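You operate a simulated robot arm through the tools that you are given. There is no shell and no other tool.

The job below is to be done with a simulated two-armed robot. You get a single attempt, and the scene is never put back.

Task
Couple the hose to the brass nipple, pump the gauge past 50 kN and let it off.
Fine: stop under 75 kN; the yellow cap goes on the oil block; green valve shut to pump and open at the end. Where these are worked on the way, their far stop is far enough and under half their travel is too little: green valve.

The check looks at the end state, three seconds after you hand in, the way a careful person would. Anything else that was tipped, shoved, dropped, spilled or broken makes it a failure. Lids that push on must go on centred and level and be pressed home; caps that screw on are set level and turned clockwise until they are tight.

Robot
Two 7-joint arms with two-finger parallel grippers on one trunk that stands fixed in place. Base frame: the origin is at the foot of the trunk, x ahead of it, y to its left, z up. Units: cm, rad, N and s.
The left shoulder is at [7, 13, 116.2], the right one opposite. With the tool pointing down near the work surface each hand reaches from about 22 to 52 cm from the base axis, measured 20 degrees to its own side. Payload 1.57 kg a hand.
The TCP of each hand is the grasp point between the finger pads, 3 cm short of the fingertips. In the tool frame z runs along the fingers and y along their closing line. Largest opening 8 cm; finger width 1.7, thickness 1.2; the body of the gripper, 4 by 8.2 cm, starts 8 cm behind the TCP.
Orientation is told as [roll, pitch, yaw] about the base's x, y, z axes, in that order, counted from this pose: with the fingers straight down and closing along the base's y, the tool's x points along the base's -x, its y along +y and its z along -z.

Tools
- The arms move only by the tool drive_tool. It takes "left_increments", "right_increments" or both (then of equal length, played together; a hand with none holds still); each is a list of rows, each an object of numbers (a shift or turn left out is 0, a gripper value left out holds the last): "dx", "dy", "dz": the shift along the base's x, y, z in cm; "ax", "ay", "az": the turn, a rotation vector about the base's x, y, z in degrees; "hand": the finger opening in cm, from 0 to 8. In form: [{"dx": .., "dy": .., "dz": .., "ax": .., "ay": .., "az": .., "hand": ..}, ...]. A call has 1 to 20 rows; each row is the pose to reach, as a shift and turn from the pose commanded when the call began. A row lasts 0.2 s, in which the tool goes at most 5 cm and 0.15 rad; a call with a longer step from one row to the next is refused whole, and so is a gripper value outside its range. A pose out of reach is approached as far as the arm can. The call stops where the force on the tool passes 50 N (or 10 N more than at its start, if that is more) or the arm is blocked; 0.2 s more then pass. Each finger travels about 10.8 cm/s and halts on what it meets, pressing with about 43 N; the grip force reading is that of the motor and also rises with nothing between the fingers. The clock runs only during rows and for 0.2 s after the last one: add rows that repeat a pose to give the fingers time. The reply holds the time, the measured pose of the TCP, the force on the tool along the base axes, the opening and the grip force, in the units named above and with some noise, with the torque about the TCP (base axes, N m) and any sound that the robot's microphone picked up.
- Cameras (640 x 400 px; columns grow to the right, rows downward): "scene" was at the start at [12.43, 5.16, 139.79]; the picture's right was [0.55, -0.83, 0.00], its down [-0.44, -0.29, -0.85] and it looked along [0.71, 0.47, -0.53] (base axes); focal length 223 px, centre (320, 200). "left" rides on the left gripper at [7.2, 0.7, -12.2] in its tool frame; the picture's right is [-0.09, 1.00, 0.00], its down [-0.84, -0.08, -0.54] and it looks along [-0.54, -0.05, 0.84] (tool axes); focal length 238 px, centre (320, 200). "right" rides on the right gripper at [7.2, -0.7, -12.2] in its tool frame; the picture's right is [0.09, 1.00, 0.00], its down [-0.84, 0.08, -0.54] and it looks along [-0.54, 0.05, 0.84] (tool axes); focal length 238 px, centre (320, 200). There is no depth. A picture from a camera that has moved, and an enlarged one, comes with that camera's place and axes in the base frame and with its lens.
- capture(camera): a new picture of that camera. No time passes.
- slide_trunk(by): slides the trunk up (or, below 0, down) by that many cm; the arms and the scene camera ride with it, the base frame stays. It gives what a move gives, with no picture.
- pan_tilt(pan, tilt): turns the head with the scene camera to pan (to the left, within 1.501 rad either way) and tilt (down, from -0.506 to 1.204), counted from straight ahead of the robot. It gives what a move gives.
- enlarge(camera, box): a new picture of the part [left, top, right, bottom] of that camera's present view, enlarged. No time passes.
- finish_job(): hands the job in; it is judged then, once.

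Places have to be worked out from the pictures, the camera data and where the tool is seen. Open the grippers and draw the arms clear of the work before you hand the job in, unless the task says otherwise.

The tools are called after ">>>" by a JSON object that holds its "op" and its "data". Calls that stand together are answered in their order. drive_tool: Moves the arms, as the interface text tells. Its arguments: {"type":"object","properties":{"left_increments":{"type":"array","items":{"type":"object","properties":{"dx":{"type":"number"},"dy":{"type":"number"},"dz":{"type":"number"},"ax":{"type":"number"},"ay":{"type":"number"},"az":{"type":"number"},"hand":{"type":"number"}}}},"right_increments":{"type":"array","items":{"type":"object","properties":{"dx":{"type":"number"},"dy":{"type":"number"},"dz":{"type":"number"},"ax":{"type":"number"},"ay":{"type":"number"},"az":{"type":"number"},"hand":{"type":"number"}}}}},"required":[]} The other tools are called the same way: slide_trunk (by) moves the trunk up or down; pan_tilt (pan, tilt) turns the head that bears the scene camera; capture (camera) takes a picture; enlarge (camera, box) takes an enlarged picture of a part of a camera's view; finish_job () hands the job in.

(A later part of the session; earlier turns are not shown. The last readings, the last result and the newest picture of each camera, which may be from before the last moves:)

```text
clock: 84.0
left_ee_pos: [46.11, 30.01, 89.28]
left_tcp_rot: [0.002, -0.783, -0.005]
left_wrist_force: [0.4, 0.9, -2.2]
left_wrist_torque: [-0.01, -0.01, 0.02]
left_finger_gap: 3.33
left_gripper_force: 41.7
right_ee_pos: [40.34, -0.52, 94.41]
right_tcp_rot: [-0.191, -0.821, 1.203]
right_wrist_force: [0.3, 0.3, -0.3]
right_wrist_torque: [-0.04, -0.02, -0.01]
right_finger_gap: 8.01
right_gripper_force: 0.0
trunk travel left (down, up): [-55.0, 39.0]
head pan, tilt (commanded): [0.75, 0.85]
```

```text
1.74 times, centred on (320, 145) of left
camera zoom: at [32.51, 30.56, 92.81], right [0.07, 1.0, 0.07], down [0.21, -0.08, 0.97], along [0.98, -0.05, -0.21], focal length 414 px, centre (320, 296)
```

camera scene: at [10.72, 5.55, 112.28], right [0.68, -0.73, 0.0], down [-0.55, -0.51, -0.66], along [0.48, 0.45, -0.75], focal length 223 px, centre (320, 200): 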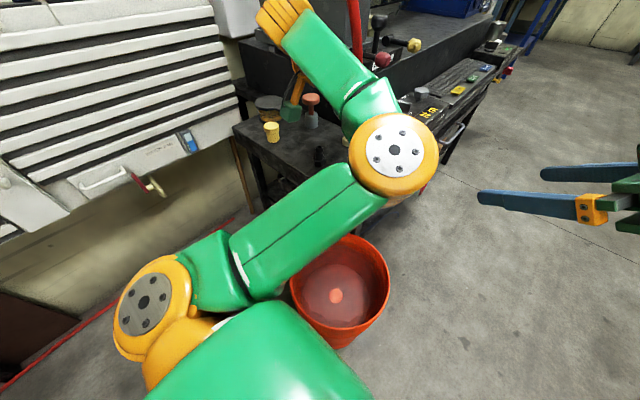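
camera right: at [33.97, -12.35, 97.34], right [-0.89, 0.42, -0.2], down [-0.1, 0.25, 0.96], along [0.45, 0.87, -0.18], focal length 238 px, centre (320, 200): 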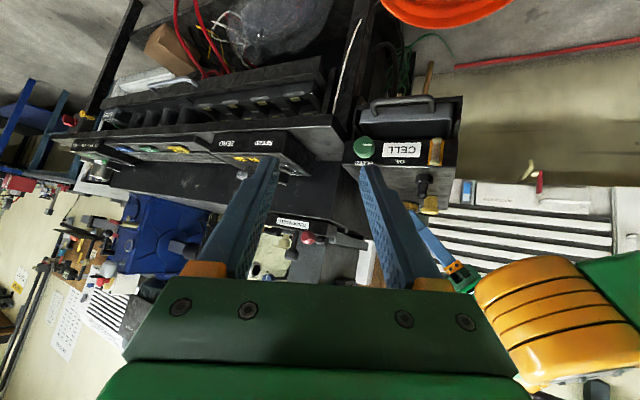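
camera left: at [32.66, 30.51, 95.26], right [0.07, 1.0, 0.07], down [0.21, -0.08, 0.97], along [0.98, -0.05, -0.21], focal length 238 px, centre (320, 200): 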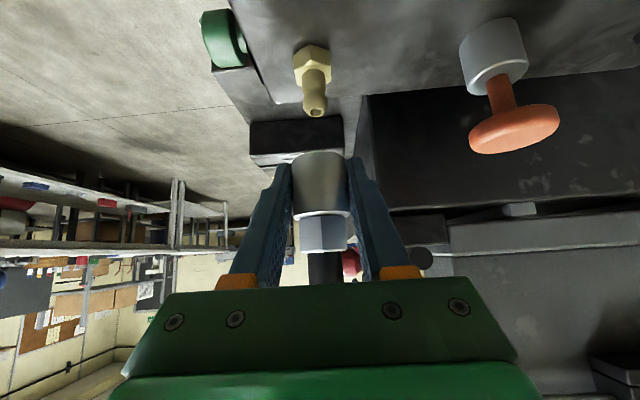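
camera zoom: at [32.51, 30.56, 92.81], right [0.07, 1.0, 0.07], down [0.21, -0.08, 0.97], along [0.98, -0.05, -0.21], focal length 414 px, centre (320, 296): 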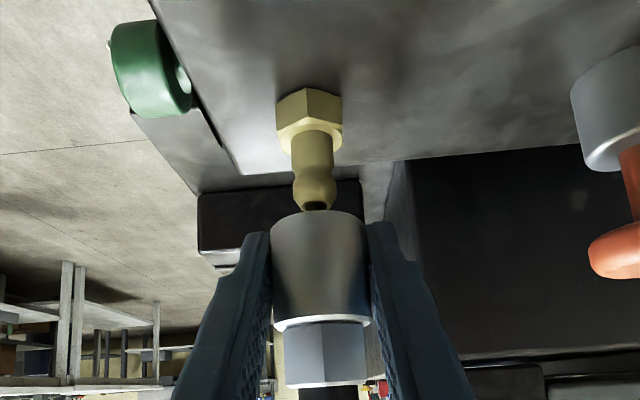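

Front alignment is good; from the side it still looks ~1–2 mm too far in +x. I shift another −0.15 and lower in small steps, watching the force.

>>> {"op": "drive_tool", "data": {"left_increments": [{"dx": -0.15, "dz": 0}, {"dx": -0.15, "dz": -0.4}, {"dx": -0.15, "dz": -0.8}, {"dx": -0.15, "dz": -1.2}, {"dx": -0.15, "dz": -1.2}]}}

>>> {"op": "enlarge", "data": {"camera": "right", "box": [340, 150, 420, 260]}}

>>> {"op": "enlarge", "data": {"camera": "left", "box": [260, 30, 380, 260]}}

```text
clock: 85.2
left_ee_pos: [46.12, 30.02, 88.1]
left_tcp_rot: [0.004, -0.785, -0.005]
left_wrist_force: [-0.1, 0.1, -2.3]
left_wrist_torque: [-0.01, 0.04, 0.0]
left_finger_gap: 3.32
left_gripper_force: 41.1
right_ee_pos: [40.42, -0.45, 94.35]
right_tcp_rot: [-0.188, -0.821, 1.203]
right_wrist_force: [0.5, 0.7, -0.3]
right_wrist_torque: [0.01, -0.03, -0.01]
right_finger_gap: 8.01
right_gripper_force: 0.1
trunk travel left (down, up): [-55.0, 39.0]
head pan, tilt (commanded): [0.75, 0.85]
```

```text
3.64 times, centred on (380, 205) of right
camera zoom: at [33.96, -12.72, 97.29], right [-0.89, 0.42, -0.2], down [-0.1, 0.24, 0.97], along [0.45, 0.87, -0.17], focal length 867 px, centre (102, 182)
```

zoom: 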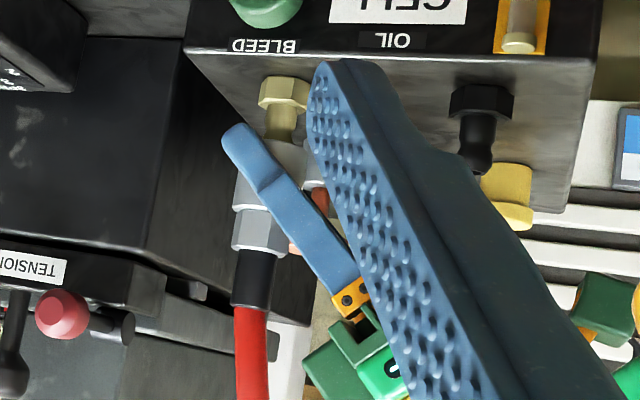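

```text
1.74 times, centred on (320, 145) of left
camera zoom: at [32.36, 30.56, 91.62], right [0.07, 1.0, 0.07], down [0.21, -0.08, 0.97], along [0.98, -0.05, -0.21], focal length 414 px, centre (320, 296)
```

zoom: 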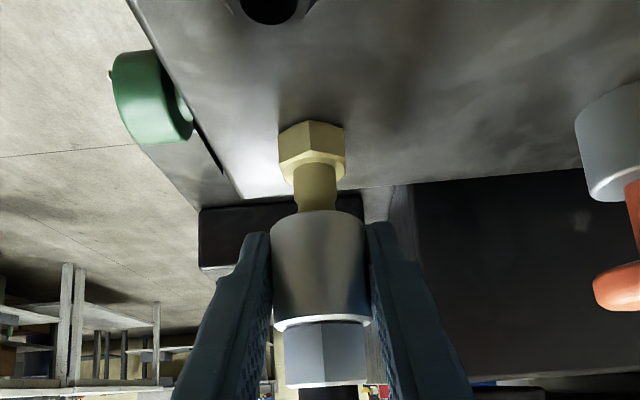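

The nipple tip is right at the socket mouth with no side force. I lower another 0.8 cm and check.

>>> {"op": "drive_tool", "data": {"left_increments": [{"dz": -0.3}, {"dz": -0.6}, {"dz": -0.8}, {"dz": -0.8}]}}

>>> {"op": "enlarge", "data": {"camera": "left", "box": [260, 30, 380, 260]}}

```text
clock: 86.2
left_ee_pos: [46.09, 29.96, 87.4]
left_tcp_rot: [0.003, -0.784, -0.004]
left_wrist_force: [-0.3, 0.7, -1.4]
left_wrist_torque: [0.0, 0.02, 0.03]
left_finger_gap: 3.32
left_gripper_force: 41.5
right_ee_pos: [40.33, -0.54, 94.33]
right_tcp_rot: [-0.19, -0.823, 1.203]
right_wrist_force: [-0.4, 0.2, 0.0]
right_wrist_torque: [-0.02, -0.01, 0.01]
right_finger_gap: 8.01
right_gripper_force: 0.1
trunk travel left (down, up): [-55.0, 39.0]
head pan, tilt (commanded): [0.75, 0.85]
```

```text
1.74 times, centred on (320, 145) of left
camera zoom: at [32.32, 30.54, 90.87], right [0.07, 1.0, 0.07], down [0.21, -0.08, 0.97], along [0.98, -0.05, -0.21], focal length 414 px, centre (320, 296)
```

zoom: 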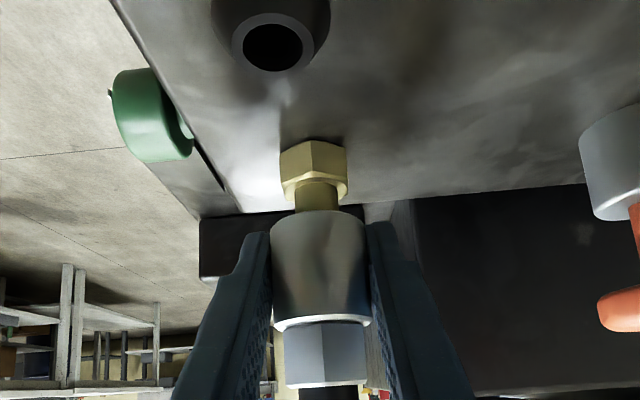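

No resistance; it is going on. I continue down another 1.1 cm.

>>> {"op": "drive_tool", "data": {"left_increments": [{"dz": -0.3}, {"dz": -0.6}, {"dz": -0.9}, {"dz": -1.1}, {"dz": -1.1}]}}

>>> {"op": "enlarge", "data": {"camera": "left", "box": [260, 30, 380, 260]}}

>>> {"op": "enlarge", "data": {"camera": "right", "box": [340, 150, 420, 260]}}

```text
clock: 87.5
left_ee_pos: [46.05, 30.01, 86.22]
left_tcp_rot: [-0.001, -0.783, -0.004]
left_wrist_force: [-2.5, -1.0, -10.7]
left_wrist_torque: [0.13, -0.94, 0.12]
left_finger_gap: 3.36
left_gripper_force: 41.1
right_ee_pos: [40.48, -0.51, 94.3]
right_tcp_rot: [-0.19, -0.82, 1.203]
right_wrist_force: [0.5, -0.3, 0.0]
right_wrist_torque: [0.01, 0.0, 0.02]
right_finger_gap: 8.0
right_gripper_force: 0.1
trunk travel left (down, up): [-55.0, 39.0]
head pan, tilt (commanded): [0.75, 0.85]
```

```text
1.74 times, centred on (320, 145) of left
camera zoom: at [32.34, 30.6, 89.69], right [0.07, 1.0, 0.07], down [0.21, -0.08, 0.97], along [0.98, -0.05, -0.22], focal length 414 px, centre (320, 296)
```

zoom: 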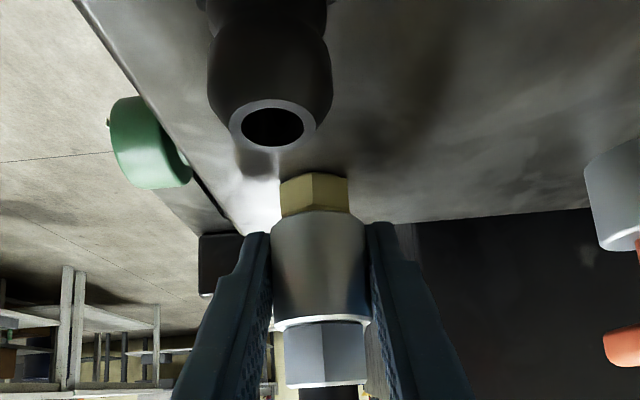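

```text
3.64 times, centred on (380, 205) of right
camera zoom: at [34.01, -12.64, 97.26], right [-0.89, 0.42, -0.2], down [-0.1, 0.24, 0.97], along [0.45, 0.87, -0.17], focal length 867 px, centre (102, 182)
```

zoom: 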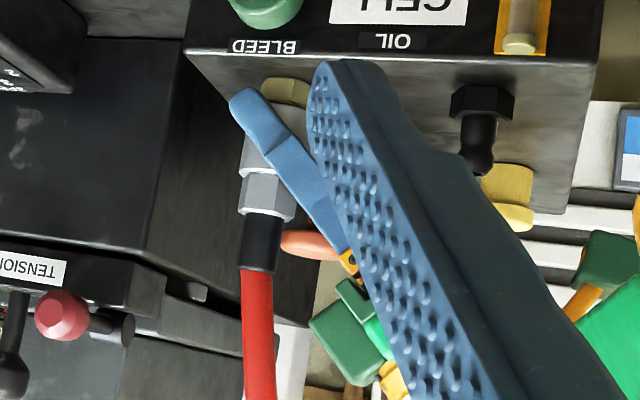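

A downward pull of ~10 N appeared, as if the coupling is snapping on. I press down a little further to bring it home.

>>> {"op": "drive_tool", "data": {"left_increments": [{"dz": -0.15}, {"dz": -0.3}, {"dz": -0.3}]}}

>>> {"op": "enlarge", "data": {"camera": "left", "box": [260, 30, 380, 260]}}

```text
clock: 88.2
left_ee_pos: [46.06, 30.0, 86.11]
left_tcp_rot: [0.008, -0.791, -0.009]
left_wrist_force: [11.4, 7.9, 21.9]
left_wrist_torque: [-0.21, 0.51, 0.0]
left_finger_gap: 3.33
left_gripper_force: 41.9
right_ee_pos: [40.22, -0.53, 94.39]
right_tcp_rot: [-0.192, -0.823, 1.205]
right_wrist_force: [-0.2, -0.5, -0.4]
right_wrist_torque: [0.0, 0.01, 0.0]
right_finger_gap: 8.03
right_gripper_force: 0.0
trunk travel left (down, up): [-55.0, 39.0]
head pan, tilt (commanded): [0.75, 0.85]
```

```text
1.74 times, centred on (320, 145) of left
camera zoom: at [32.3, 30.57, 89.56], right [0.07, 1.0, 0.07], down [0.2, -0.08, 0.98], along [0.98, -0.05, -0.21], focal length 414 px, centre (320, 296)
```

zoom: 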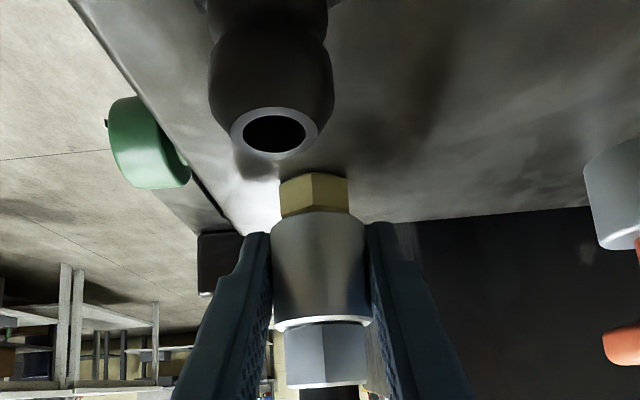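

Upward reaction of 22 N means it meets the stop. I press once more firmly (−0.2) to be sure it's home, then relax.

>>> {"op": "drive_tool", "data": {"left_increments": [{"dz": -0.1}, {"dz": -0.2}, {"dz": -0.2}]}}

>>> {"op": "drive_tool", "data": {"left_increments": [{"dz": 0.25}, {"dz": 0.45}, {"dz": 0.45}]}}

```text
clock: 89.0
left_ee_pos: [45.99, 30.06, 85.86]
left_tcp_rot: [0.006, -0.79, -0.005]
left_wrist_force: [13.4, 11.1, 25.9]
left_wrist_torque: [-0.46, -0.34, 0.03]
left_finger_gap: 3.29
left_gripper_force: 41.2
right_ee_pos: [40.26, -0.42, 94.46]
right_tcp_rot: [-0.191, -0.821, 1.205]
right_wrist_force: [0.0, -0.2, 0.6]
right_wrist_torque: [0.01, 0.04, 0.02]
right_finger_gap: 8.01
right_gripper_force: 0.1
trunk travel left (down, up): [-55.0, 39.0]
head pan, tilt (commanded): [0.75, 0.85]
```

```text
clock: 89.8
left_ee_pos: [45.85, 30.06, 85.91]
left_tcp_rot: [-0.003, -0.776, -0.002]
left_wrist_force: [-6.0, 0.7, -15.2]
left_wrist_torque: [0.35, 0.34, -0.14]
left_finger_gap: 3.29
left_gripper_force: 40.8
right_ee_pos: [40.41, -0.45, 94.43]
right_tcp_rot: [-0.191, -0.82, 1.204]
right_wrist_force: [-0.1, -0.2, 0.2]
right_wrist_torque: [0.0, -0.03, 0.01]
right_finger_gap: 8.01
right_gripper_force: 0.1
trunk travel left (down, up): [-55.0, 39.0]
head pan, tilt (commanded): [0.75, 0.85]
```

Pulling back now meets resistance (15 N, no motion), so the coupler is latched. I relax to neutral and open the fingers.

>>> {"op": "drive_tool", "data": {"left_increments": [{"dz": -0.2}, {"dz": -0.2, "hand": 3.4}, {"dz": -0.2, "hand": 4.2}, {"dz": -0.2, "hand": 5.5}, {"dz": -0.2, "hand": 6.5}, {"dz": -0.2, "hand": 6.5}]}}

>>> {"op": "capture", "data": {"camera": "left"}}

>>> {"op": "enlarge", "data": {"camera": "right", "box": [340, 150, 420, 260]}}

```text
clock: 91.2
left_ee_pos: [45.93, 29.93, 85.99]
left_tcp_rot: [0.003, -0.785, -0.005]
left_wrist_force: [-0.7, -0.6, -0.3]
left_wrist_torque: [-0.05, 0.02, 0.04]
left_finger_gap: 6.49
left_gripper_force: 0.1
right_ee_pos: [40.46, -0.46, 94.4]
right_tcp_rot: [-0.192, -0.822, 1.204]
right_wrist_force: [-0.5, 1.3, -0.1]
right_wrist_torque: [-0.01, 0.01, 0.02]
right_finger_gap: 8.0
right_gripper_force: 0.0
trunk travel left (down, up): [-55.0, 39.0]
head pan, tilt (commanded): [0.75, 0.85]
```

```text
taken
camera left: at [32.22, 30.51, 89.54], right [0.07, 1.0, 0.07], down [0.21, -0.08, 0.97], along [0.98, -0.05, -0.21], focal length 238 px, centre (320, 200)
```

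left: 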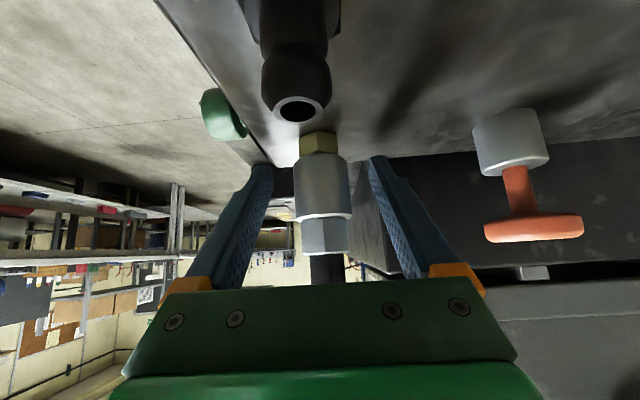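

```text
3.64 times, centred on (380, 205) of right
camera zoom: at [33.92, -12.74, 97.3], right [-0.89, 0.42, -0.2], down [-0.1, 0.24, 0.97], along [0.45, 0.87, -0.17], focal length 867 px, centre (102, 182)
```

zoom: 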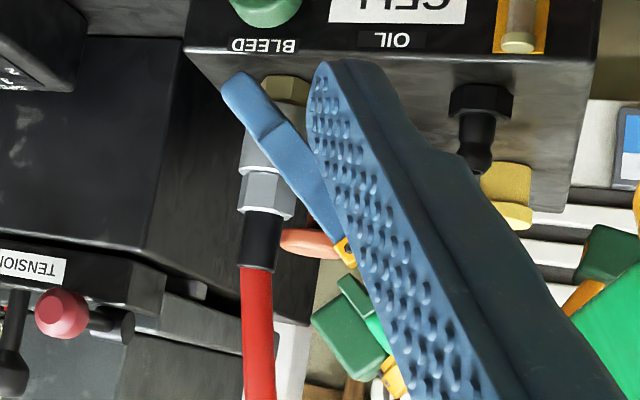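

The coupler stays seated and upright. I retreat the left hand back along its approach line and out to the left.

>>> {"op": "drive_tool", "data": {"left_increments": [{"dx": -2, "dz": 2}, {"dx": -4, "dz": 4}, {"dx": -6, "dz": 6}, {"dx": -8, "dz": 8}, {"dx": -10.5, "dy": 1, "dz": 10.5}, {"dx": -13, "dy": 3, "dz": 12.5}, {"dx": -15, "dy": 5.5, "dz": 14}, {"dx": -17, "dy": 8, "dz": 15}, {"dx": -17, "dy": 8, "dz": 15}]}}

>>> {"op": "capture", "data": {"camera": "scene"}}

>>> {"op": "enlarge", "data": {"camera": "right", "box": [300, 90, 460, 290]}}

```text
clock: 93.2
left_ee_pos: [28.98, 37.98, 100.96]
left_tcp_rot: [0.003, -0.785, -0.006]
left_wrist_force: [0.0, 0.6, 0.8]
left_wrist_torque: [-0.02, -0.03, 0.01]
left_finger_gap: 6.51
left_gripper_force: 0.1
right_ee_pos: [40.37, -0.46, 94.43]
right_tcp_rot: [-0.189, -0.823, 1.201]
right_wrist_force: [-0.5, 0.0, 1.1]
right_wrist_torque: [0.02, -0.01, 0.0]
right_finger_gap: 7.98
right_gripper_force: 0.0
trunk travel left (down, up): [-55.0, 39.0]
head pan, tilt (commanded): [0.75, 0.85]
```

```text
taken
camera scene: at [10.72, 5.47, 112.28], right [0.68, -0.73, 0.0], down [-0.55, -0.51, -0.66], along [0.48, 0.45, -0.75], focal length 223 px, centre (320, 200)
```

scene: 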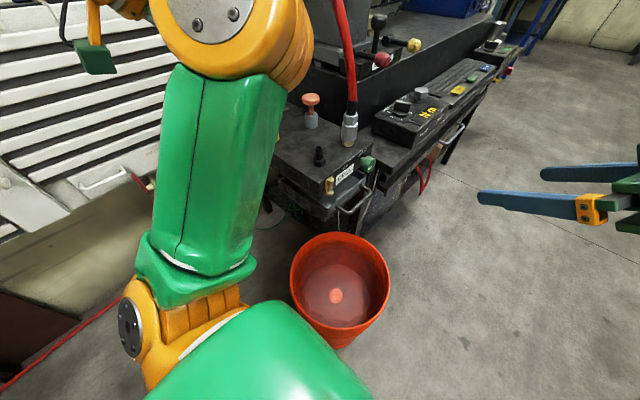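

```text
2.00 times, centred on (380, 190) of right
camera zoom: at [33.95, -12.79, 97.28], right [-0.89, 0.42, -0.2], down [-0.1, 0.24, 0.97], along [0.45, 0.87, -0.17], focal length 477 px, centre (200, 220)
```

zoom: 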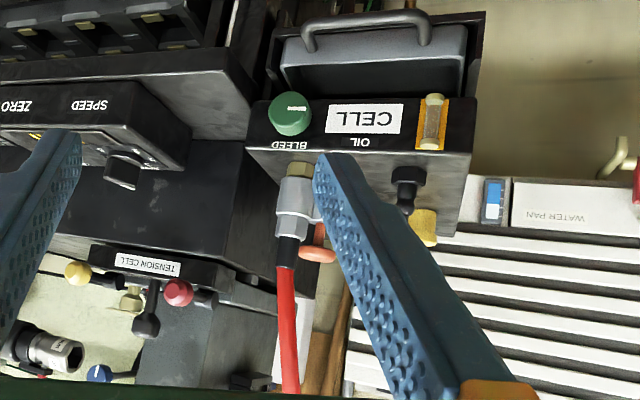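

The coupling looks right. Now the valve: I enlarge its face to see the tick direction.

>>> {"op": "enlarge", "data": {"camera": "right", "box": [330, 125, 380, 160]}}

>>> {"op": "enlarge", "data": {"camera": "scene", "box": [320, 120, 400, 200]}}

```text
11.43 times, centred on (355, 142) of right
camera zoom: at [33.95, -12.79, 97.28], right [-0.89, 0.42, -0.2], down [-0.1, 0.24, 0.97], along [0.45, 0.87, -0.17], focal length 2724 px, centre (-80, 857)
```

zoom: 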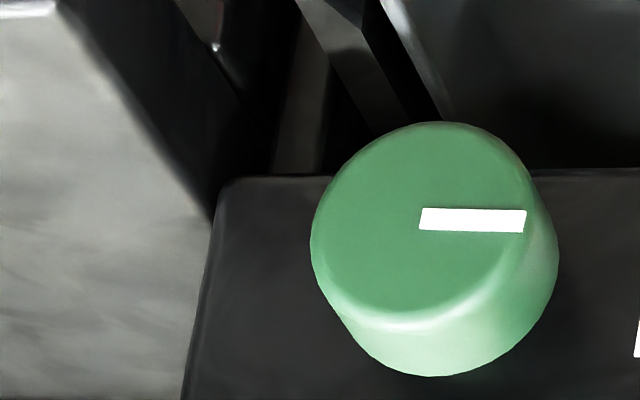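

```text
5.00 times, centred on (360, 160) of scene
camera zoom: at [10.72, 5.47, 112.28], right [0.68, -0.73, 0.0], down [-0.55, -0.51, -0.66], along [0.48, 0.45, -0.75], focal length 1117 px, centre (120, 400)
```

zoom: 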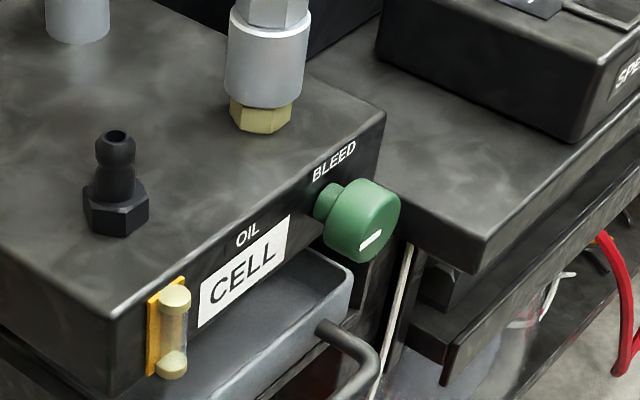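

The valve tick points to 9 o'clock (towards the robot). The valve axis is at about [46.45, –, 79.8], face at y≈23.7. I lower the trunk 9 cm and bring the right hand level, pointing at heading 60°.

>>> {"op": "slide_trunk", "data": {"by": -9}}

>>> {"op": "drive_tool", "data": {"right_increments": [{"dx": 0.3, "dy": 1.4, "dz": 0, "ax": 6.73, "ay": -2.47, "az": 0.33, "hand": 6}, {"dx": 0.6, "dy": 2.8, "dz": 0, "ax": 13.47, "ay": -4.93, "az": 0.67, "hand": 5}, {"dx": 0.9, "dy": 4.2, "dz": 0, "ax": 20.2, "ay": -7.4, "az": 1, "hand": 5}, {"dx": 1.2, "dy": 5.6, "dz": 0, "ax": 26.9, "ay": -9.9, "az": 1.3, "hand": 5}, {"dx": 1.5, "dy": 7, "dz": 0, "ax": 33.7, "ay": -12.3, "az": 1.7, "hand": 5}, {"dx": 1.8, "dy": 8.4, "dz": 0, "ax": 40.4, "ay": -14.8, "az": 2, "hand": 5}, {"dx": 1.8, "dy": 8.4, "dz": 0, "ax": 40.4, "ay": -14.8, "az": 2, "hand": 5}]}}

>>> {"op": "capture", "data": {"camera": "right"}}

>>> {"op": "capture", "data": {"camera": "scene"}}

```text
clock: 94.5
left_ee_pos: [29.02, 38.03, 92.03]
left_tcp_rot: [0.002, -0.786, -0.005]
left_wrist_force: [-0.1, 0.5, 0.7]
left_wrist_torque: [0.0, -0.01, -0.01]
left_finger_gap: 6.51
left_gripper_force: 0.1
right_ee_pos: [40.35, -0.55, 85.39]
right_tcp_rot: [-0.19, -0.822, 1.204]
right_wrist_force: [-0.8, -0.2, -0.2]
right_wrist_torque: [-0.02, 0.0, 0.02]
right_finger_gap: 7.99
right_gripper_force: 0.1
trunk travel left (down, up): [-46.0, 48.0]
head pan, tilt (commanded): [0.75, 0.85]
```

```text
clock: 96.1
left_ee_pos: [29.04, 37.97, 91.94]
left_tcp_rot: [0.005, -0.786, -0.005]
left_wrist_force: [-0.2, -1.0, -0.2]
left_wrist_torque: [0.01, -0.02, 0.0]
left_finger_gap: 6.52
left_gripper_force: 0.0
right_ee_pos: [42.04, 7.9, 85.4]
right_tcp_rot: [-2.948, -1.566, -2.286]
right_wrist_force: [0.2, -0.2, -0.4]
right_wrist_torque: [0.04, 0.04, 0.01]
right_finger_gap: 5.0
right_gripper_force: 0.1
trunk travel left (down, up): [-46.0, 48.0]
head pan, tilt (commanded): [0.75, 0.85]
```

```text
taken
camera right: at [36.72, -2.98, 78.05], right [-0.86, 0.5, -0.09], down [-0.34, -0.43, 0.83], along [0.37, 0.75, 0.54], focal length 238 px, centre (320, 200)
```

right: 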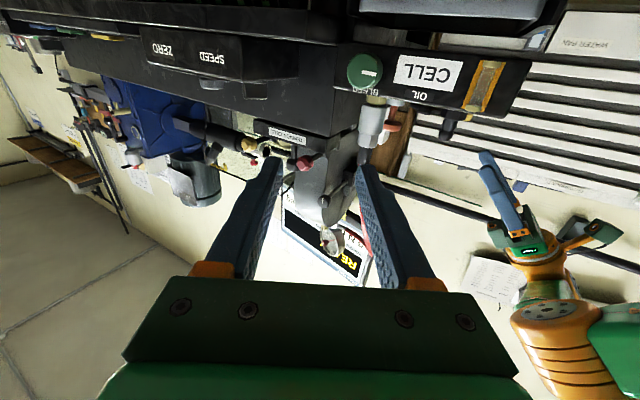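

```text
taken
camera scene: at [10.66, 5.51, 103.29], right [0.68, -0.73, 0.0], down [-0.55, -0.51, -0.66], along [0.48, 0.45, -0.75], focal length 223 px, centre (320, 200)
```

scene: 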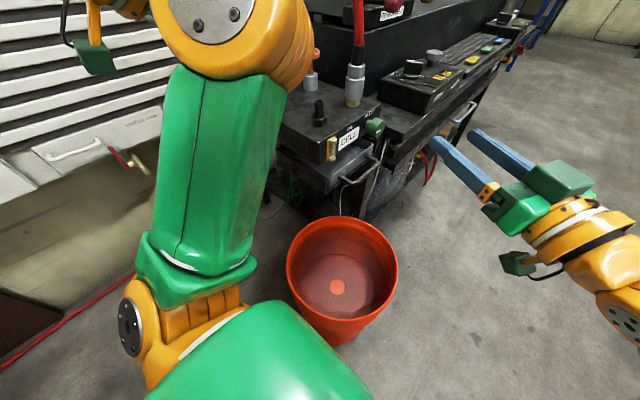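

Level at heading 60°. I advance to about [44.8, 15, 80] while turning the heading further to 78°.

>>> {"op": "drive_tool", "data": {"right_increments": [{"dx": 0.5, "dy": 1.8, "dz": -1.3, "az": 4}, {"dx": 1, "dy": 3.6, "dz": -2.6, "az": 8}, {"dx": 1.7, "dy": 5.4, "dz": -4, "az": 12}, {"dx": 2.8, "dy": 7.2, "dz": -5.5, "az": 18}, {"dx": 2.8, "dy": 7.2, "dz": -5.5, "az": 18}]}}

>>> {"op": "capture", "data": {"camera": "right"}}

```text
clock: 97.3
left_ee_pos: [29.01, 38.02, 92.03]
left_tcp_rot: [0.003, -0.784, -0.006]
left_wrist_force: [-0.7, 0.9, 0.3]
left_wrist_torque: [0.05, -0.01, 0.0]
left_finger_gap: 6.49
left_gripper_force: 0.1
right_ee_pos: [44.92, 14.79, 79.85]
right_tcp_rot: [-2.336, -1.567, -2.584]
right_wrist_force: [0.5, 0.1, -0.3]
right_wrist_torque: [-0.02, -0.05, 0.03]
right_finger_gap: 5.01
right_gripper_force: 0.1
right hand out of reach, approached as far as the arm can: row 3
trunk travel left (down, up): [-46.0, 48.0]
head pan, tilt (commanded): [0.75, 0.85]
```

```text
taken
camera right: at [43.16, 2.86, 72.54], right [-0.97, 0.2, -0.09], down [-0.19, -0.52, 0.84], along [0.12, 0.83, 0.54], focal length 238 px, centre (320, 200)
```

right: 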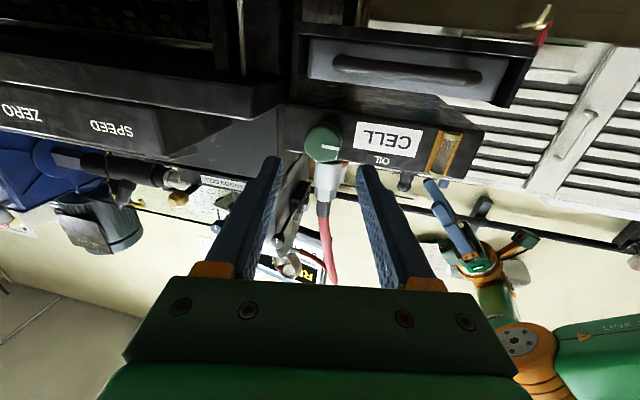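

The tool line passes through the knob, which shows at about x=46.5, z=79.9. I advance towards it while trying to straighten the heading further to 88°.

>>> {"op": "drive_tool", "data": {"right_increments": [{"dx": 0.3, "dy": 1.2, "dz": 0, "az": 2.5}, {"dx": 0.6, "dy": 2.4, "dz": 0, "az": 5}, {"dx": 0.9, "dy": 3.6, "dz": 0, "az": 7.5}, {"dx": 1.2, "dy": 4.8, "dz": 0, "az": 10}, {"dx": 1.2, "dy": 4.8, "dz": 0, "az": 10}]}}

>>> {"op": "capture", "data": {"camera": "right"}}

```text
clock: 98.5
left_ee_pos: [28.97, 38.07, 91.98]
left_tcp_rot: [0.002, -0.786, -0.005]
left_wrist_force: [0.5, -0.2, -0.4]
left_wrist_torque: [0.02, 0.02, 0.01]
left_finger_gap: 6.5
left_gripper_force: 0.2
right_ee_pos: [46.04, 19.87, 79.74]
right_tcp_rot: [-2.983, -1.569, -1.76]
right_wrist_force: [-1.0, 0.1, 0.5]
right_wrist_torque: [0.02, 0.0, -0.07]
right_finger_gap: 5.02
right_gripper_force: 0.0
trunk travel left (down, up): [-46.0, 48.0]
head pan, tilt (commanded): [0.75, 0.85]
```

```text
taken
camera right: at [46.3, 7.65, 72.51], right [-1.0, 0.03, -0.09], down [-0.09, -0.54, 0.84], along [-0.02, 0.84, 0.54], focal length 238 px, centre (320, 200)
```

right: 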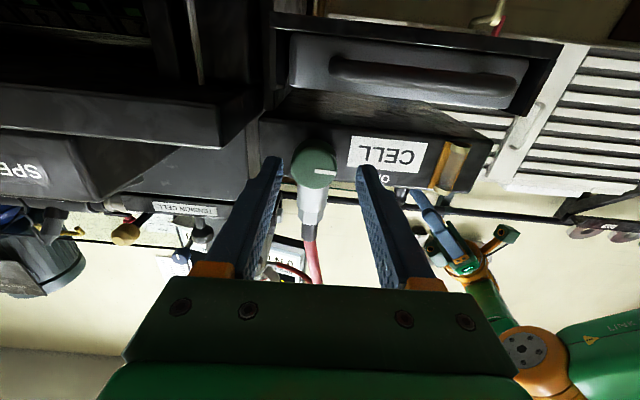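

Heading is now 88° and the knob is centred between the fingers. I pre-rotate the hand 40° counter-clockwise about the knob axis, so a clockwise stroke has room.

>>> {"op": "drive_tool", "data": {"right_increments": [{"dx": 0.05, "ay": -8, "hand": 4.6}, {"dx": 0.1, "ay": -16, "hand": 4.4}, {"dx": 0.13, "ay": -24, "hand": 4.4}, {"dx": 0.13, "ay": -32, "hand": 4.4}, {"dx": 0.13, "ay": -40, "hand": 4.4}, {"dx": 0.13, "ay": -40, "hand": 4.4}]}}

>>> {"op": "capture", "data": {"camera": "right"}}

>>> {"op": "capture", "data": {"camera": "scene"}}

```text
clock: 99.9
left_ee_pos: [29.01, 38.13, 91.96]
left_tcp_rot: [0.003, -0.786, -0.004]
left_wrist_force: [0.5, -1.0, -0.3]
left_wrist_torque: [-0.01, 0.0, -0.02]
left_finger_gap: 6.49
left_gripper_force: 0.1
right_ee_pos: [46.01, 19.81, 80.0]
right_tcp_rot: [-1.608, -0.871, -3.138]
right_wrist_force: [-0.1, -0.5, 0.3]
right_wrist_torque: [0.03, -0.01, 0.02]
right_finger_gap: 4.41
right_gripper_force: 0.0
trunk travel left (down, up): [-46.0, 48.0]
head pan, tilt (commanded): [0.75, 0.85]
```

```text
taken
camera right: at [50.89, 7.74, 74.6], right [-0.7, 0.03, -0.71], down [-0.61, -0.54, 0.58], along [-0.37, 0.84, 0.4], focal length 238 px, centre (320, 200)
```

right: 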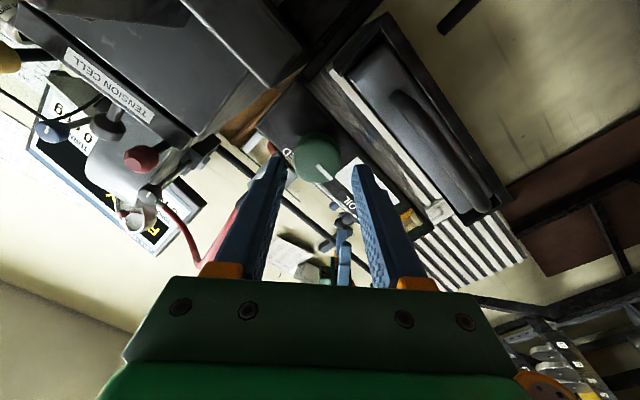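

```text
taken
camera scene: at [10.68, 5.52, 103.28], right [0.68, -0.73, 0.0], down [-0.55, -0.51, -0.66], along [0.48, 0.45, -0.75], focal length 223 px, centre (320, 200)
```

scene: 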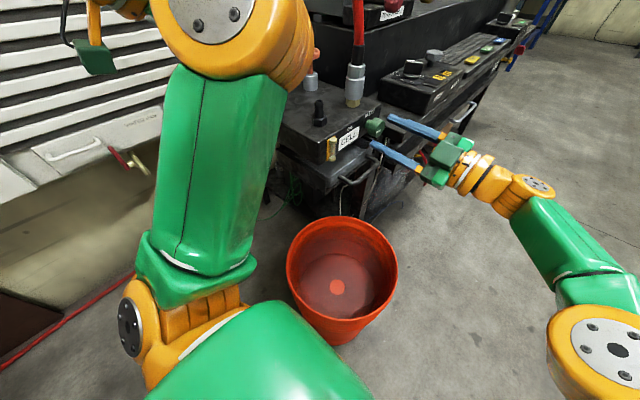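

Rotation done, tool axis still along +y. I advance 3.4 cm so that the pads surround the knob, then close.

>>> {"op": "drive_tool", "data": {"right_increments": [{"dx": 0.15, "dy": 0.8, "dz": -0.1}, {"dx": 0.2, "dy": 1.7, "dz": -0.1}, {"dx": 0.25, "dy": 2.6, "dz": -0.1}, {"dx": 0.28, "dy": 3.4, "dz": -0.1}, {"dx": 0.28, "dy": 3.4, "dz": -0.1}]}}

>>> {"op": "capture", "data": {"camera": "right"}}

>>> {"op": "enlarge", "data": {"camera": "scene", "box": [320, 80, 480, 220]}}

```text
clock: 101.1
left_ee_pos: [29.08, 38.01, 91.94]
left_tcp_rot: [0.005, -0.784, -0.004]
left_wrist_force: [0.5, -0.1, -0.3]
left_wrist_torque: [-0.01, 0.01, 0.02]
left_finger_gap: 6.47
left_gripper_force: 0.1
right_ee_pos: [45.22, 21.43, 80.16]
right_tcp_rot: [-1.608, -0.872, -3.136]
right_wrist_force: [4.0, -1.8, 2.5]
right_wrist_torque: [0.05, -0.03, -0.12]
right_finger_gap: 4.73
right_gripper_force: 2.0
right hand out of reach, approached as far as the arm can: row 1, 2, 3, 4, 5
trunk travel left (down, up): [-46.0, 48.0]
head pan, tilt (commanded): [0.75, 0.85]
```

```text
taken
camera right: at [50.24, 9.26, 74.72], right [-0.7, 0.03, -0.71], down [-0.61, -0.54, 0.58], along [-0.37, 0.84, 0.4], focal length 238 px, centre (320, 200)
```

right: 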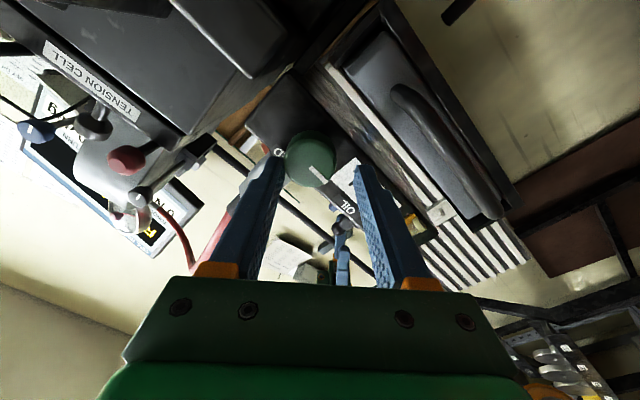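

```text
2.86 times, centred on (400, 150) of scene
camera zoom: at [10.72, 5.46, 103.28], right [0.68, -0.73, 0.0], down [-0.55, -0.51, -0.66], along [0.48, 0.45, -0.75], focal length 638 px, centre (91, 343)
```

zoom: 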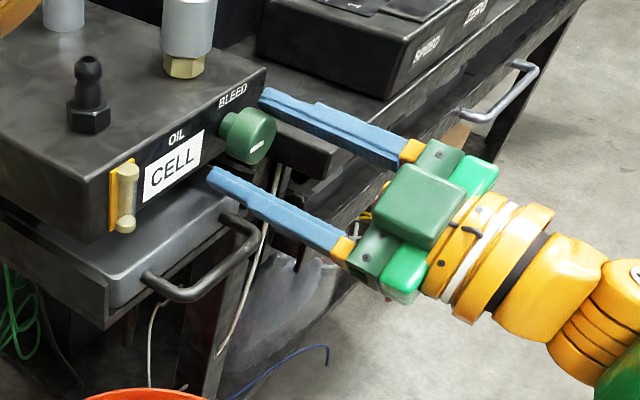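

The arm reaches its limit at [45.2, 21.4] with heading 90°, lightly touching the knob. I back off, turn the heading to 81° (shorter wrist distance), and re-aim.

>>> {"op": "drive_tool", "data": {"right_increments": [{"dx": 0.1, "dy": -1.2, "dz": 0}, {"dx": 0.2, "dy": -2, "dz": -0.1, "az": -4}, {"dx": 0.35, "dy": -2, "dz": -0.2, "az": -8}, {"dx": 0.41, "dy": -2, "dz": -0.3, "az": -8.5}, {"dx": 0.41, "dy": -2, "dz": -0.3, "az": -8.5}]}}

>>> {"op": "capture", "data": {"camera": "right"}}

```text
clock: 102.3
left_ee_pos: [29.0, 38.09, 91.94]
left_tcp_rot: [0.003, -0.786, -0.005]
left_wrist_force: [0.2, -0.3, -1.1]
left_wrist_torque: [0.01, -0.01, -0.03]
left_finger_gap: 6.49
left_gripper_force: 0.1
right_ee_pos: [45.69, 19.46, 79.77]
right_tcp_rot: [-1.607, -0.871, 2.997]
right_wrist_force: [0.6, 0.1, 0.1]
right_wrist_torque: [0.01, 0.01, 0.0]
right_finger_gap: 4.39
right_gripper_force: 0.0
trunk travel left (down, up): [-46.0, 48.0]
head pan, tilt (commanded): [0.75, 0.85]
```

```text
taken
camera right: at [48.77, 6.72, 74.39], right [-0.69, 0.14, -0.71], down [-0.68, -0.44, 0.58], along [-0.24, 0.89, 0.4], focal length 238 px, centre (320, 200)
```

right: 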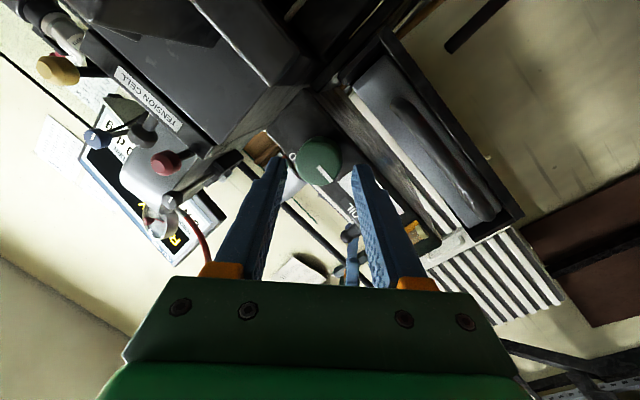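

Now the tool line meets the knob again. I advance 3.4 cm along the tool axis.

>>> {"op": "drive_tool", "data": {"right_increments": [{"dx": 0.15, "dy": 0.85, "dz": 0}, {"dx": 0.3, "dy": 1.7, "dz": 0}, {"dx": 0.45, "dy": 2.6, "dz": 0}, {"dx": 0.58, "dy": 3.35, "dz": 0}, {"dx": 0.58, "dy": 3.35, "dz": 0}]}}

>>> {"op": "capture", "data": {"camera": "right"}}

>>> {"op": "enlarge", "data": {"camera": "scene", "box": [320, 80, 480, 220]}}

```text
clock: 103.5
left_ee_pos: [28.98, 37.73, 92.15]
left_tcp_rot: [0.009, -0.786, -0.008]
left_wrist_force: [0.9, 0.6, 0.2]
left_wrist_torque: [0.0, -0.02, 0.01]
left_finger_gap: 6.49
left_gripper_force: 0.1
right_ee_pos: [46.36, 22.4, 79.81]
right_tcp_rot: [-1.611, -0.87, 2.998]
right_wrist_force: [-0.6, -12.6, -3.8]
right_wrist_torque: [-0.36, -0.12, 0.38]
right_finger_gap: 4.56
right_gripper_force: 0.9
trunk travel left (down, up): [-46.0, 48.0]
head pan, tilt (commanded): [0.75, 0.85]
```

```text
taken
camera right: at [49.39, 9.76, 74.35], right [-0.69, 0.14, -0.71], down [-0.68, -0.45, 0.58], along [-0.24, 0.88, 0.4], focal length 238 px, centre (320, 200)
```

right: 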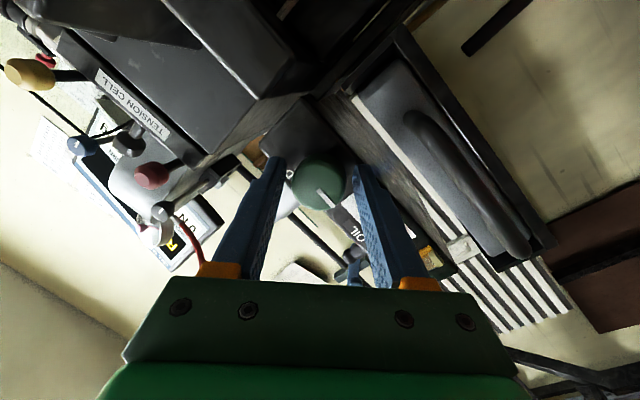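

```text
2.86 times, centred on (400, 150) of scene
camera zoom: at [10.67, 5.14, 103.3], right [0.68, -0.73, 0.0], down [-0.55, -0.51, -0.66], along [0.48, 0.45, -0.75], focal length 638 px, centre (91, 343)
```

zoom: 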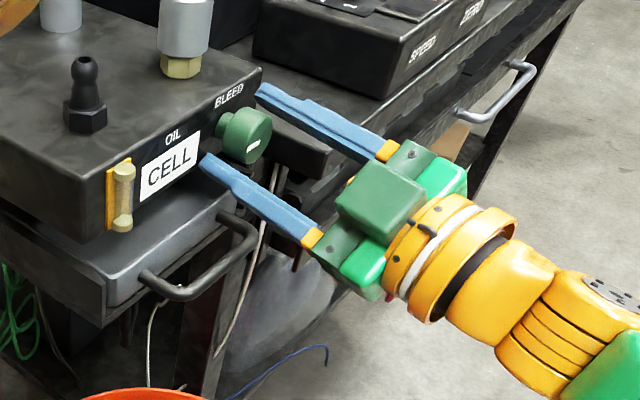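

Contact of 12.6 N comes from the lower-left fingertip touching the block/tray front. The pads already overlap the knob by ~1.6 cm, so I back off 0.5 cm and close on the knob.

>>> {"op": "drive_tool", "data": {"right_increments": [{"dx": -0.09, "dy": -0.5}, {"dx": -0.09, "dy": -0.5}]}}

>>> {"op": "drive_tool", "data": {"right_increments": [{"hand": 3.8}, {"hand": 3.2}, {"hand": 2.4}, {"hand": 1.2}, {"hand": 0}, {"hand": 0}]}}

>>> {"op": "capture", "data": {"camera": "right"}}

```text
clock: 104.1
left_ee_pos: [29.0, 38.1, 92.02]
left_tcp_rot: [0.004, -0.787, -0.006]
left_wrist_force: [0.3, -0.2, -0.1]
left_wrist_torque: [0.0, -0.03, -0.04]
left_finger_gap: 6.5
left_gripper_force: 0.1
right_ee_pos: [46.37, 22.38, 79.77]
right_tcp_rot: [-1.608, -0.87, 2.999]
right_wrist_force: [0.2, 1.1, 0.4]
right_wrist_torque: [-0.01, 0.03, 0.02]
right_finger_gap: 4.39
right_gripper_force: 0.1
trunk travel left (down, up): [-46.0, 48.0]
head pan, tilt (commanded): [0.75, 0.85]
```

```text
clock: 105.5
left_ee_pos: [29.16, 38.13, 92.0]
left_tcp_rot: [0.002, -0.786, -0.006]
left_wrist_force: [0.8, 0.3, 0.0]
left_wrist_torque: [0.01, 0.0, 0.0]
left_finger_gap: 6.48
left_gripper_force: 0.0
right_ee_pos: [46.26, 22.2, 79.81]
right_tcp_rot: [-1.608, -0.87, 2.997]
right_wrist_force: [7.9, 3.3, 9.1]
right_wrist_torque: [-0.21, -0.03, 0.25]
right_finger_gap: 3.48
right_gripper_force: 42.1
trunk travel left (down, up): [-46.0, 48.0]
head pan, tilt (commanded): [0.75, 0.85]
```

```text
taken
camera right: at [49.34, 9.54, 74.4], right [-0.69, 0.14, -0.71], down [-0.68, -0.44, 0.58], along [-0.24, 0.89, 0.4], focal length 238 px, centre (320, 200)
```

right: 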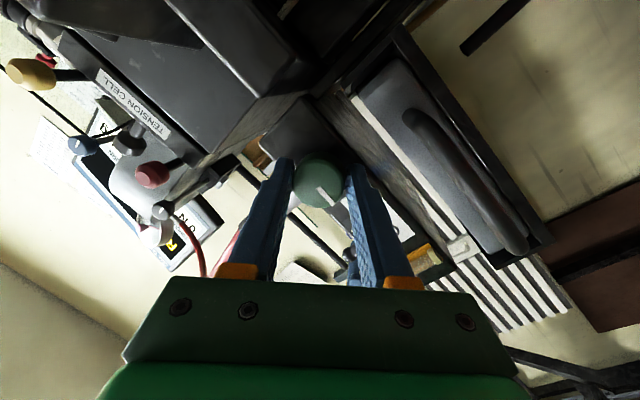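

Gripped (gap 3.48, 42 N). I turn clockwise 24° about the tool axis and check whether the tick moves with the fingers.

>>> {"op": "drive_tool", "data": {"right_increments": [{"dx": 0.1, "dz": 0.1}, {"dx": 0.1, "dz": 0.1, "ax": 1.0, "ay": 5.9, "az": 0.1}, {"dx": 0.1, "dz": 0.1, "ax": 2.0, "ay": 11.8, "az": 0.3}, {"dx": 0.1, "dz": 0.1, "ax": 3.1, "ay": 17.7, "az": 0.4}, {"dx": 0.1, "dz": 0.1, "ax": 4.1, "ay": 23.6, "az": 0.5}, {"dx": 0.1, "dz": 0.1, "ax": 4.1, "ay": 23.6, "az": 0.5}]}}

>>> {"op": "capture", "data": {"camera": "right"}}

>>> {"op": "enlarge", "data": {"camera": "scene", "box": [320, 80, 480, 220]}}

```text
clock: 106.9
left_ee_pos: [28.9, 38.12, 92.05]
left_tcp_rot: [0.004, -0.785, -0.006]
left_wrist_force: [0.4, 0.2, -0.1]
left_wrist_torque: [0.0, -0.02, 0.0]
left_finger_gap: 6.52
left_gripper_force: 0.0
right_ee_pos: [46.18, 22.41, 79.79]
right_tcp_rot: [-1.649, -1.29, 3.044]
right_wrist_force: [-14.1, -6.8, -17.2]
right_wrist_torque: [-1.03, 0.04, 0.34]
right_finger_gap: 3.5
right_gripper_force: 42.3
trunk travel left (down, up): [-46.0, 48.0]
head pan, tilt (commanded): [0.75, 0.85]
```

```text
taken
camera right: at [46.85, 10.03, 72.8], right [-0.92, 0.17, -0.36], down [-0.4, -0.5, 0.77], along [-0.05, 0.85, 0.52], focal length 238 px, centre (320, 200)
```

right: 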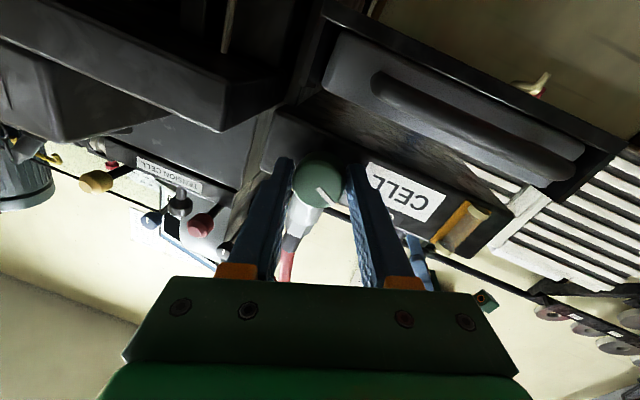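

```text
2.86 times, centred on (400, 150) of scene
camera zoom: at [10.62, 5.54, 103.27], right [0.68, -0.73, 0.0], down [-0.55, -0.51, -0.66], along [0.48, 0.45, -0.75], focal length 638 px, centre (91, 343)
```

zoom: 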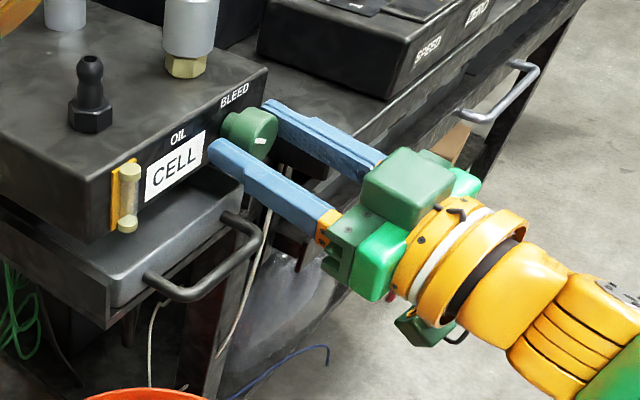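

The tick turned with the fingers — the valve is turning clockwise. I relieve the side load and continue another 24°.

>>> {"op": "drive_tool", "data": {"right_increments": [{"dx": -0.12, "dz": -0.15}, {"dx": -0.12, "dz": -0.15, "ax": 1.0, "ay": 5.9, "az": 0.1}, {"dx": -0.12, "dz": -0.15, "ax": 2.0, "ay": 11.8, "az": 0.3}, {"dx": -0.12, "dz": -0.15, "ax": 3.1, "ay": 17.7, "az": 0.4}, {"dx": -0.12, "dz": -0.15, "ax": 4.1, "ay": 23.6, "az": 0.5}, {"dx": -0.12, "dz": -0.15, "ax": 4.1, "ay": 23.6, "az": 0.5}]}}

>>> {"op": "capture", "data": {"camera": "right"}}

>>> {"op": "enlarge", "data": {"camera": "scene", "box": [320, 80, 480, 220]}}

```text
clock: 108.3
left_ee_pos: [28.93, 38.21, 91.94]
left_tcp_rot: [0.001, -0.787, -0.004]
left_wrist_force: [-0.1, -0.4, 0.0]
left_wrist_torque: [-0.02, -0.01, 0.01]
left_finger_gap: 6.51
left_gripper_force: 0.1
right_ee_pos: [46.27, 22.36, 79.86]
right_tcp_rot: [1.73, -1.43, -0.332]
right_wrist_force: [-0.9, 3.7, 2.6]
right_wrist_torque: [-0.68, -0.01, 0.49]
right_finger_gap: 3.5
right_gripper_force: 41.9
trunk travel left (down, up): [-46.0, 48.0]
head pan, tilt (commanded): [0.75, 0.85]
```

```text
taken
camera right: at [43.85, 10.57, 72.32], right [-0.98, 0.17, 0.05], down [-0.06, -0.56, 0.83], along [0.17, 0.81, 0.56], focal length 238 px, centre (320, 200)
```

right: 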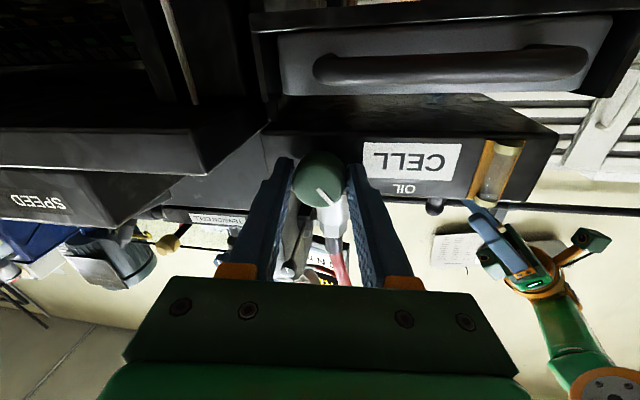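

```text
2.86 times, centred on (400, 150) of scene
camera zoom: at [10.61, 5.62, 103.29], right [0.68, -0.73, 0.0], down [-0.55, -0.51, -0.66], along [0.48, 0.45, -0.75], focal length 638 px, centre (91, 343)
```

zoom: 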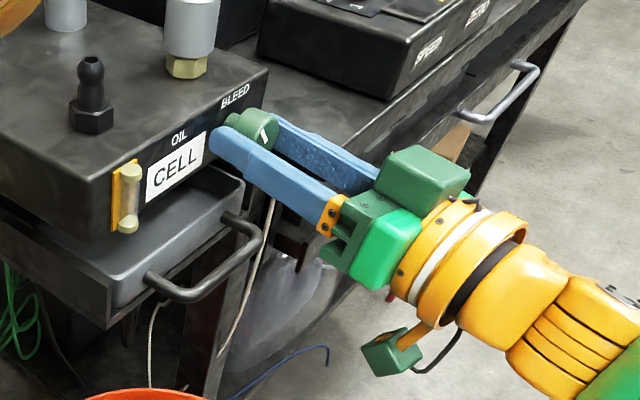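

Turning well (48° so far). Another 24°.

>>> {"op": "drive_tool", "data": {"right_increments": [{"ax": 1.0, "ay": 5.9, "az": 0.1}, {"ax": 2.0, "ay": 11.8, "az": 0.3}, {"ax": 3.1, "ay": 17.7, "az": 0.4}, {"ax": 4.1, "ay": 23.6, "az": 0.5}, {"ax": 4.1, "ay": 23.6, "az": 0.5}]}}

>>> {"op": "capture", "data": {"camera": "right"}}

>>> {"op": "enlarge", "data": {"camera": "scene", "box": [320, 80, 480, 220]}}

```text
clock: 109.5
left_ee_pos: [28.92, 38.19, 92.04]
left_tcp_rot: [0.002, -0.785, -0.002]
left_wrist_force: [0.3, -0.2, 0.3]
left_wrist_torque: [0.01, 0.0, 0.0]
left_finger_gap: 6.53
left_gripper_force: 0.2
right_ee_pos: [46.09, 22.22, 79.87]
right_tcp_rot: [1.612, -1.015, -0.209]
right_wrist_force: [2.8, 4.9, 8.0]
right_wrist_torque: [-0.27, -0.02, 0.77]
right_finger_gap: 3.45
right_gripper_force: 41.9
trunk travel left (down, up): [-46.0, 48.0]
head pan, tilt (commanded): [0.75, 0.85]
```

```text
taken
camera right: at [40.93, 11.04, 73.07], right [-0.88, 0.15, 0.45], down [0.27, -0.61, 0.74], along [0.38, 0.78, 0.5], focal length 238 px, centre (320, 200)
```

right: 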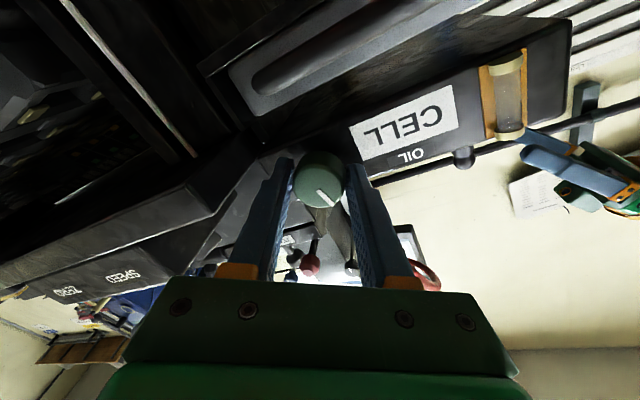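

```text
2.86 times, centred on (400, 150) of scene
camera zoom: at [10.56, 5.59, 103.3], right [0.68, -0.73, 0.0], down [-0.55, -0.51, -0.66], along [0.48, 0.45, -0.75], focal length 638 px, centre (91, 343)
```

zoom: 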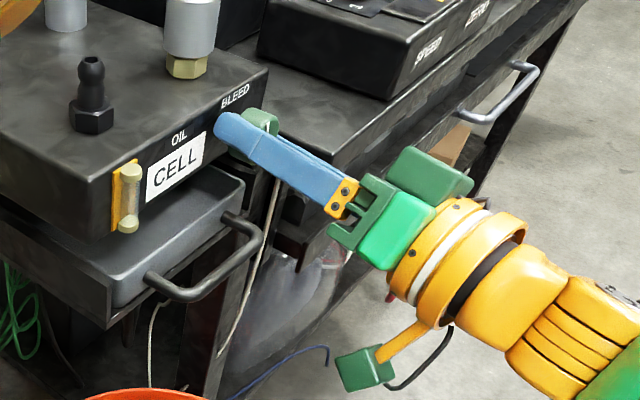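

72° so far with no stop felt. I continue another 22°.

>>> {"op": "drive_tool", "data": {"right_increments": [{"ax": 0.9, "ay": 5.5, "az": 0.1}, {"ax": 1.9, "ay": 10.9, "az": 0.2}, {"ax": 2.8, "ay": 16.3, "az": 0.3}, {"ax": 3.8, "ay": 21.7, "az": 0.4}, {"ax": 3.8, "ay": 21.7, "az": 0.4}]}}

>>> {"op": "capture", "data": {"camera": "right"}}

```text
clock: 110.7
left_ee_pos: [28.87, 38.02, 91.92]
left_tcp_rot: [0.004, -0.788, -0.006]
left_wrist_force: [0.6, 0.0, -0.2]
left_wrist_torque: [-0.01, -0.03, -0.02]
left_finger_gap: 6.49
left_gripper_force: 0.2
right_ee_pos: [46.03, 22.29, 79.91]
right_tcp_rot: [1.594, -0.629, -0.188]
right_wrist_force: [-6.5, 2.2, -1.6]
right_wrist_torque: [0.6, -0.45, 0.45]
right_finger_gap: 3.43
right_gripper_force: 41.3
trunk travel left (down, up): [-46.0, 48.0]
head pan, tilt (commanded): [0.75, 0.85]
```

```text
taken
camera right: at [38.66, 11.39, 74.76], right [-0.65, 0.1, 0.75], down [0.53, -0.65, 0.55], along [0.54, 0.75, 0.38], focal length 238 px, centre (320, 200)
```

right: 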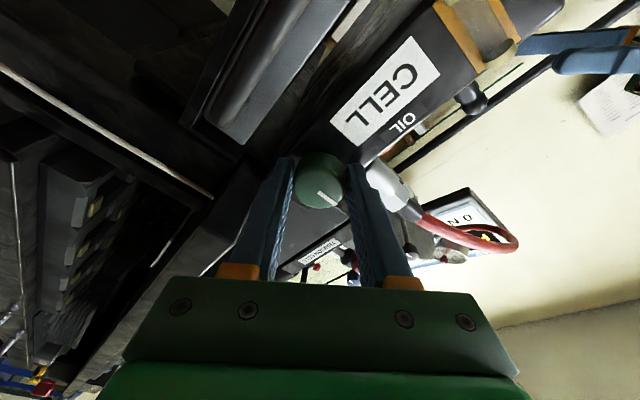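

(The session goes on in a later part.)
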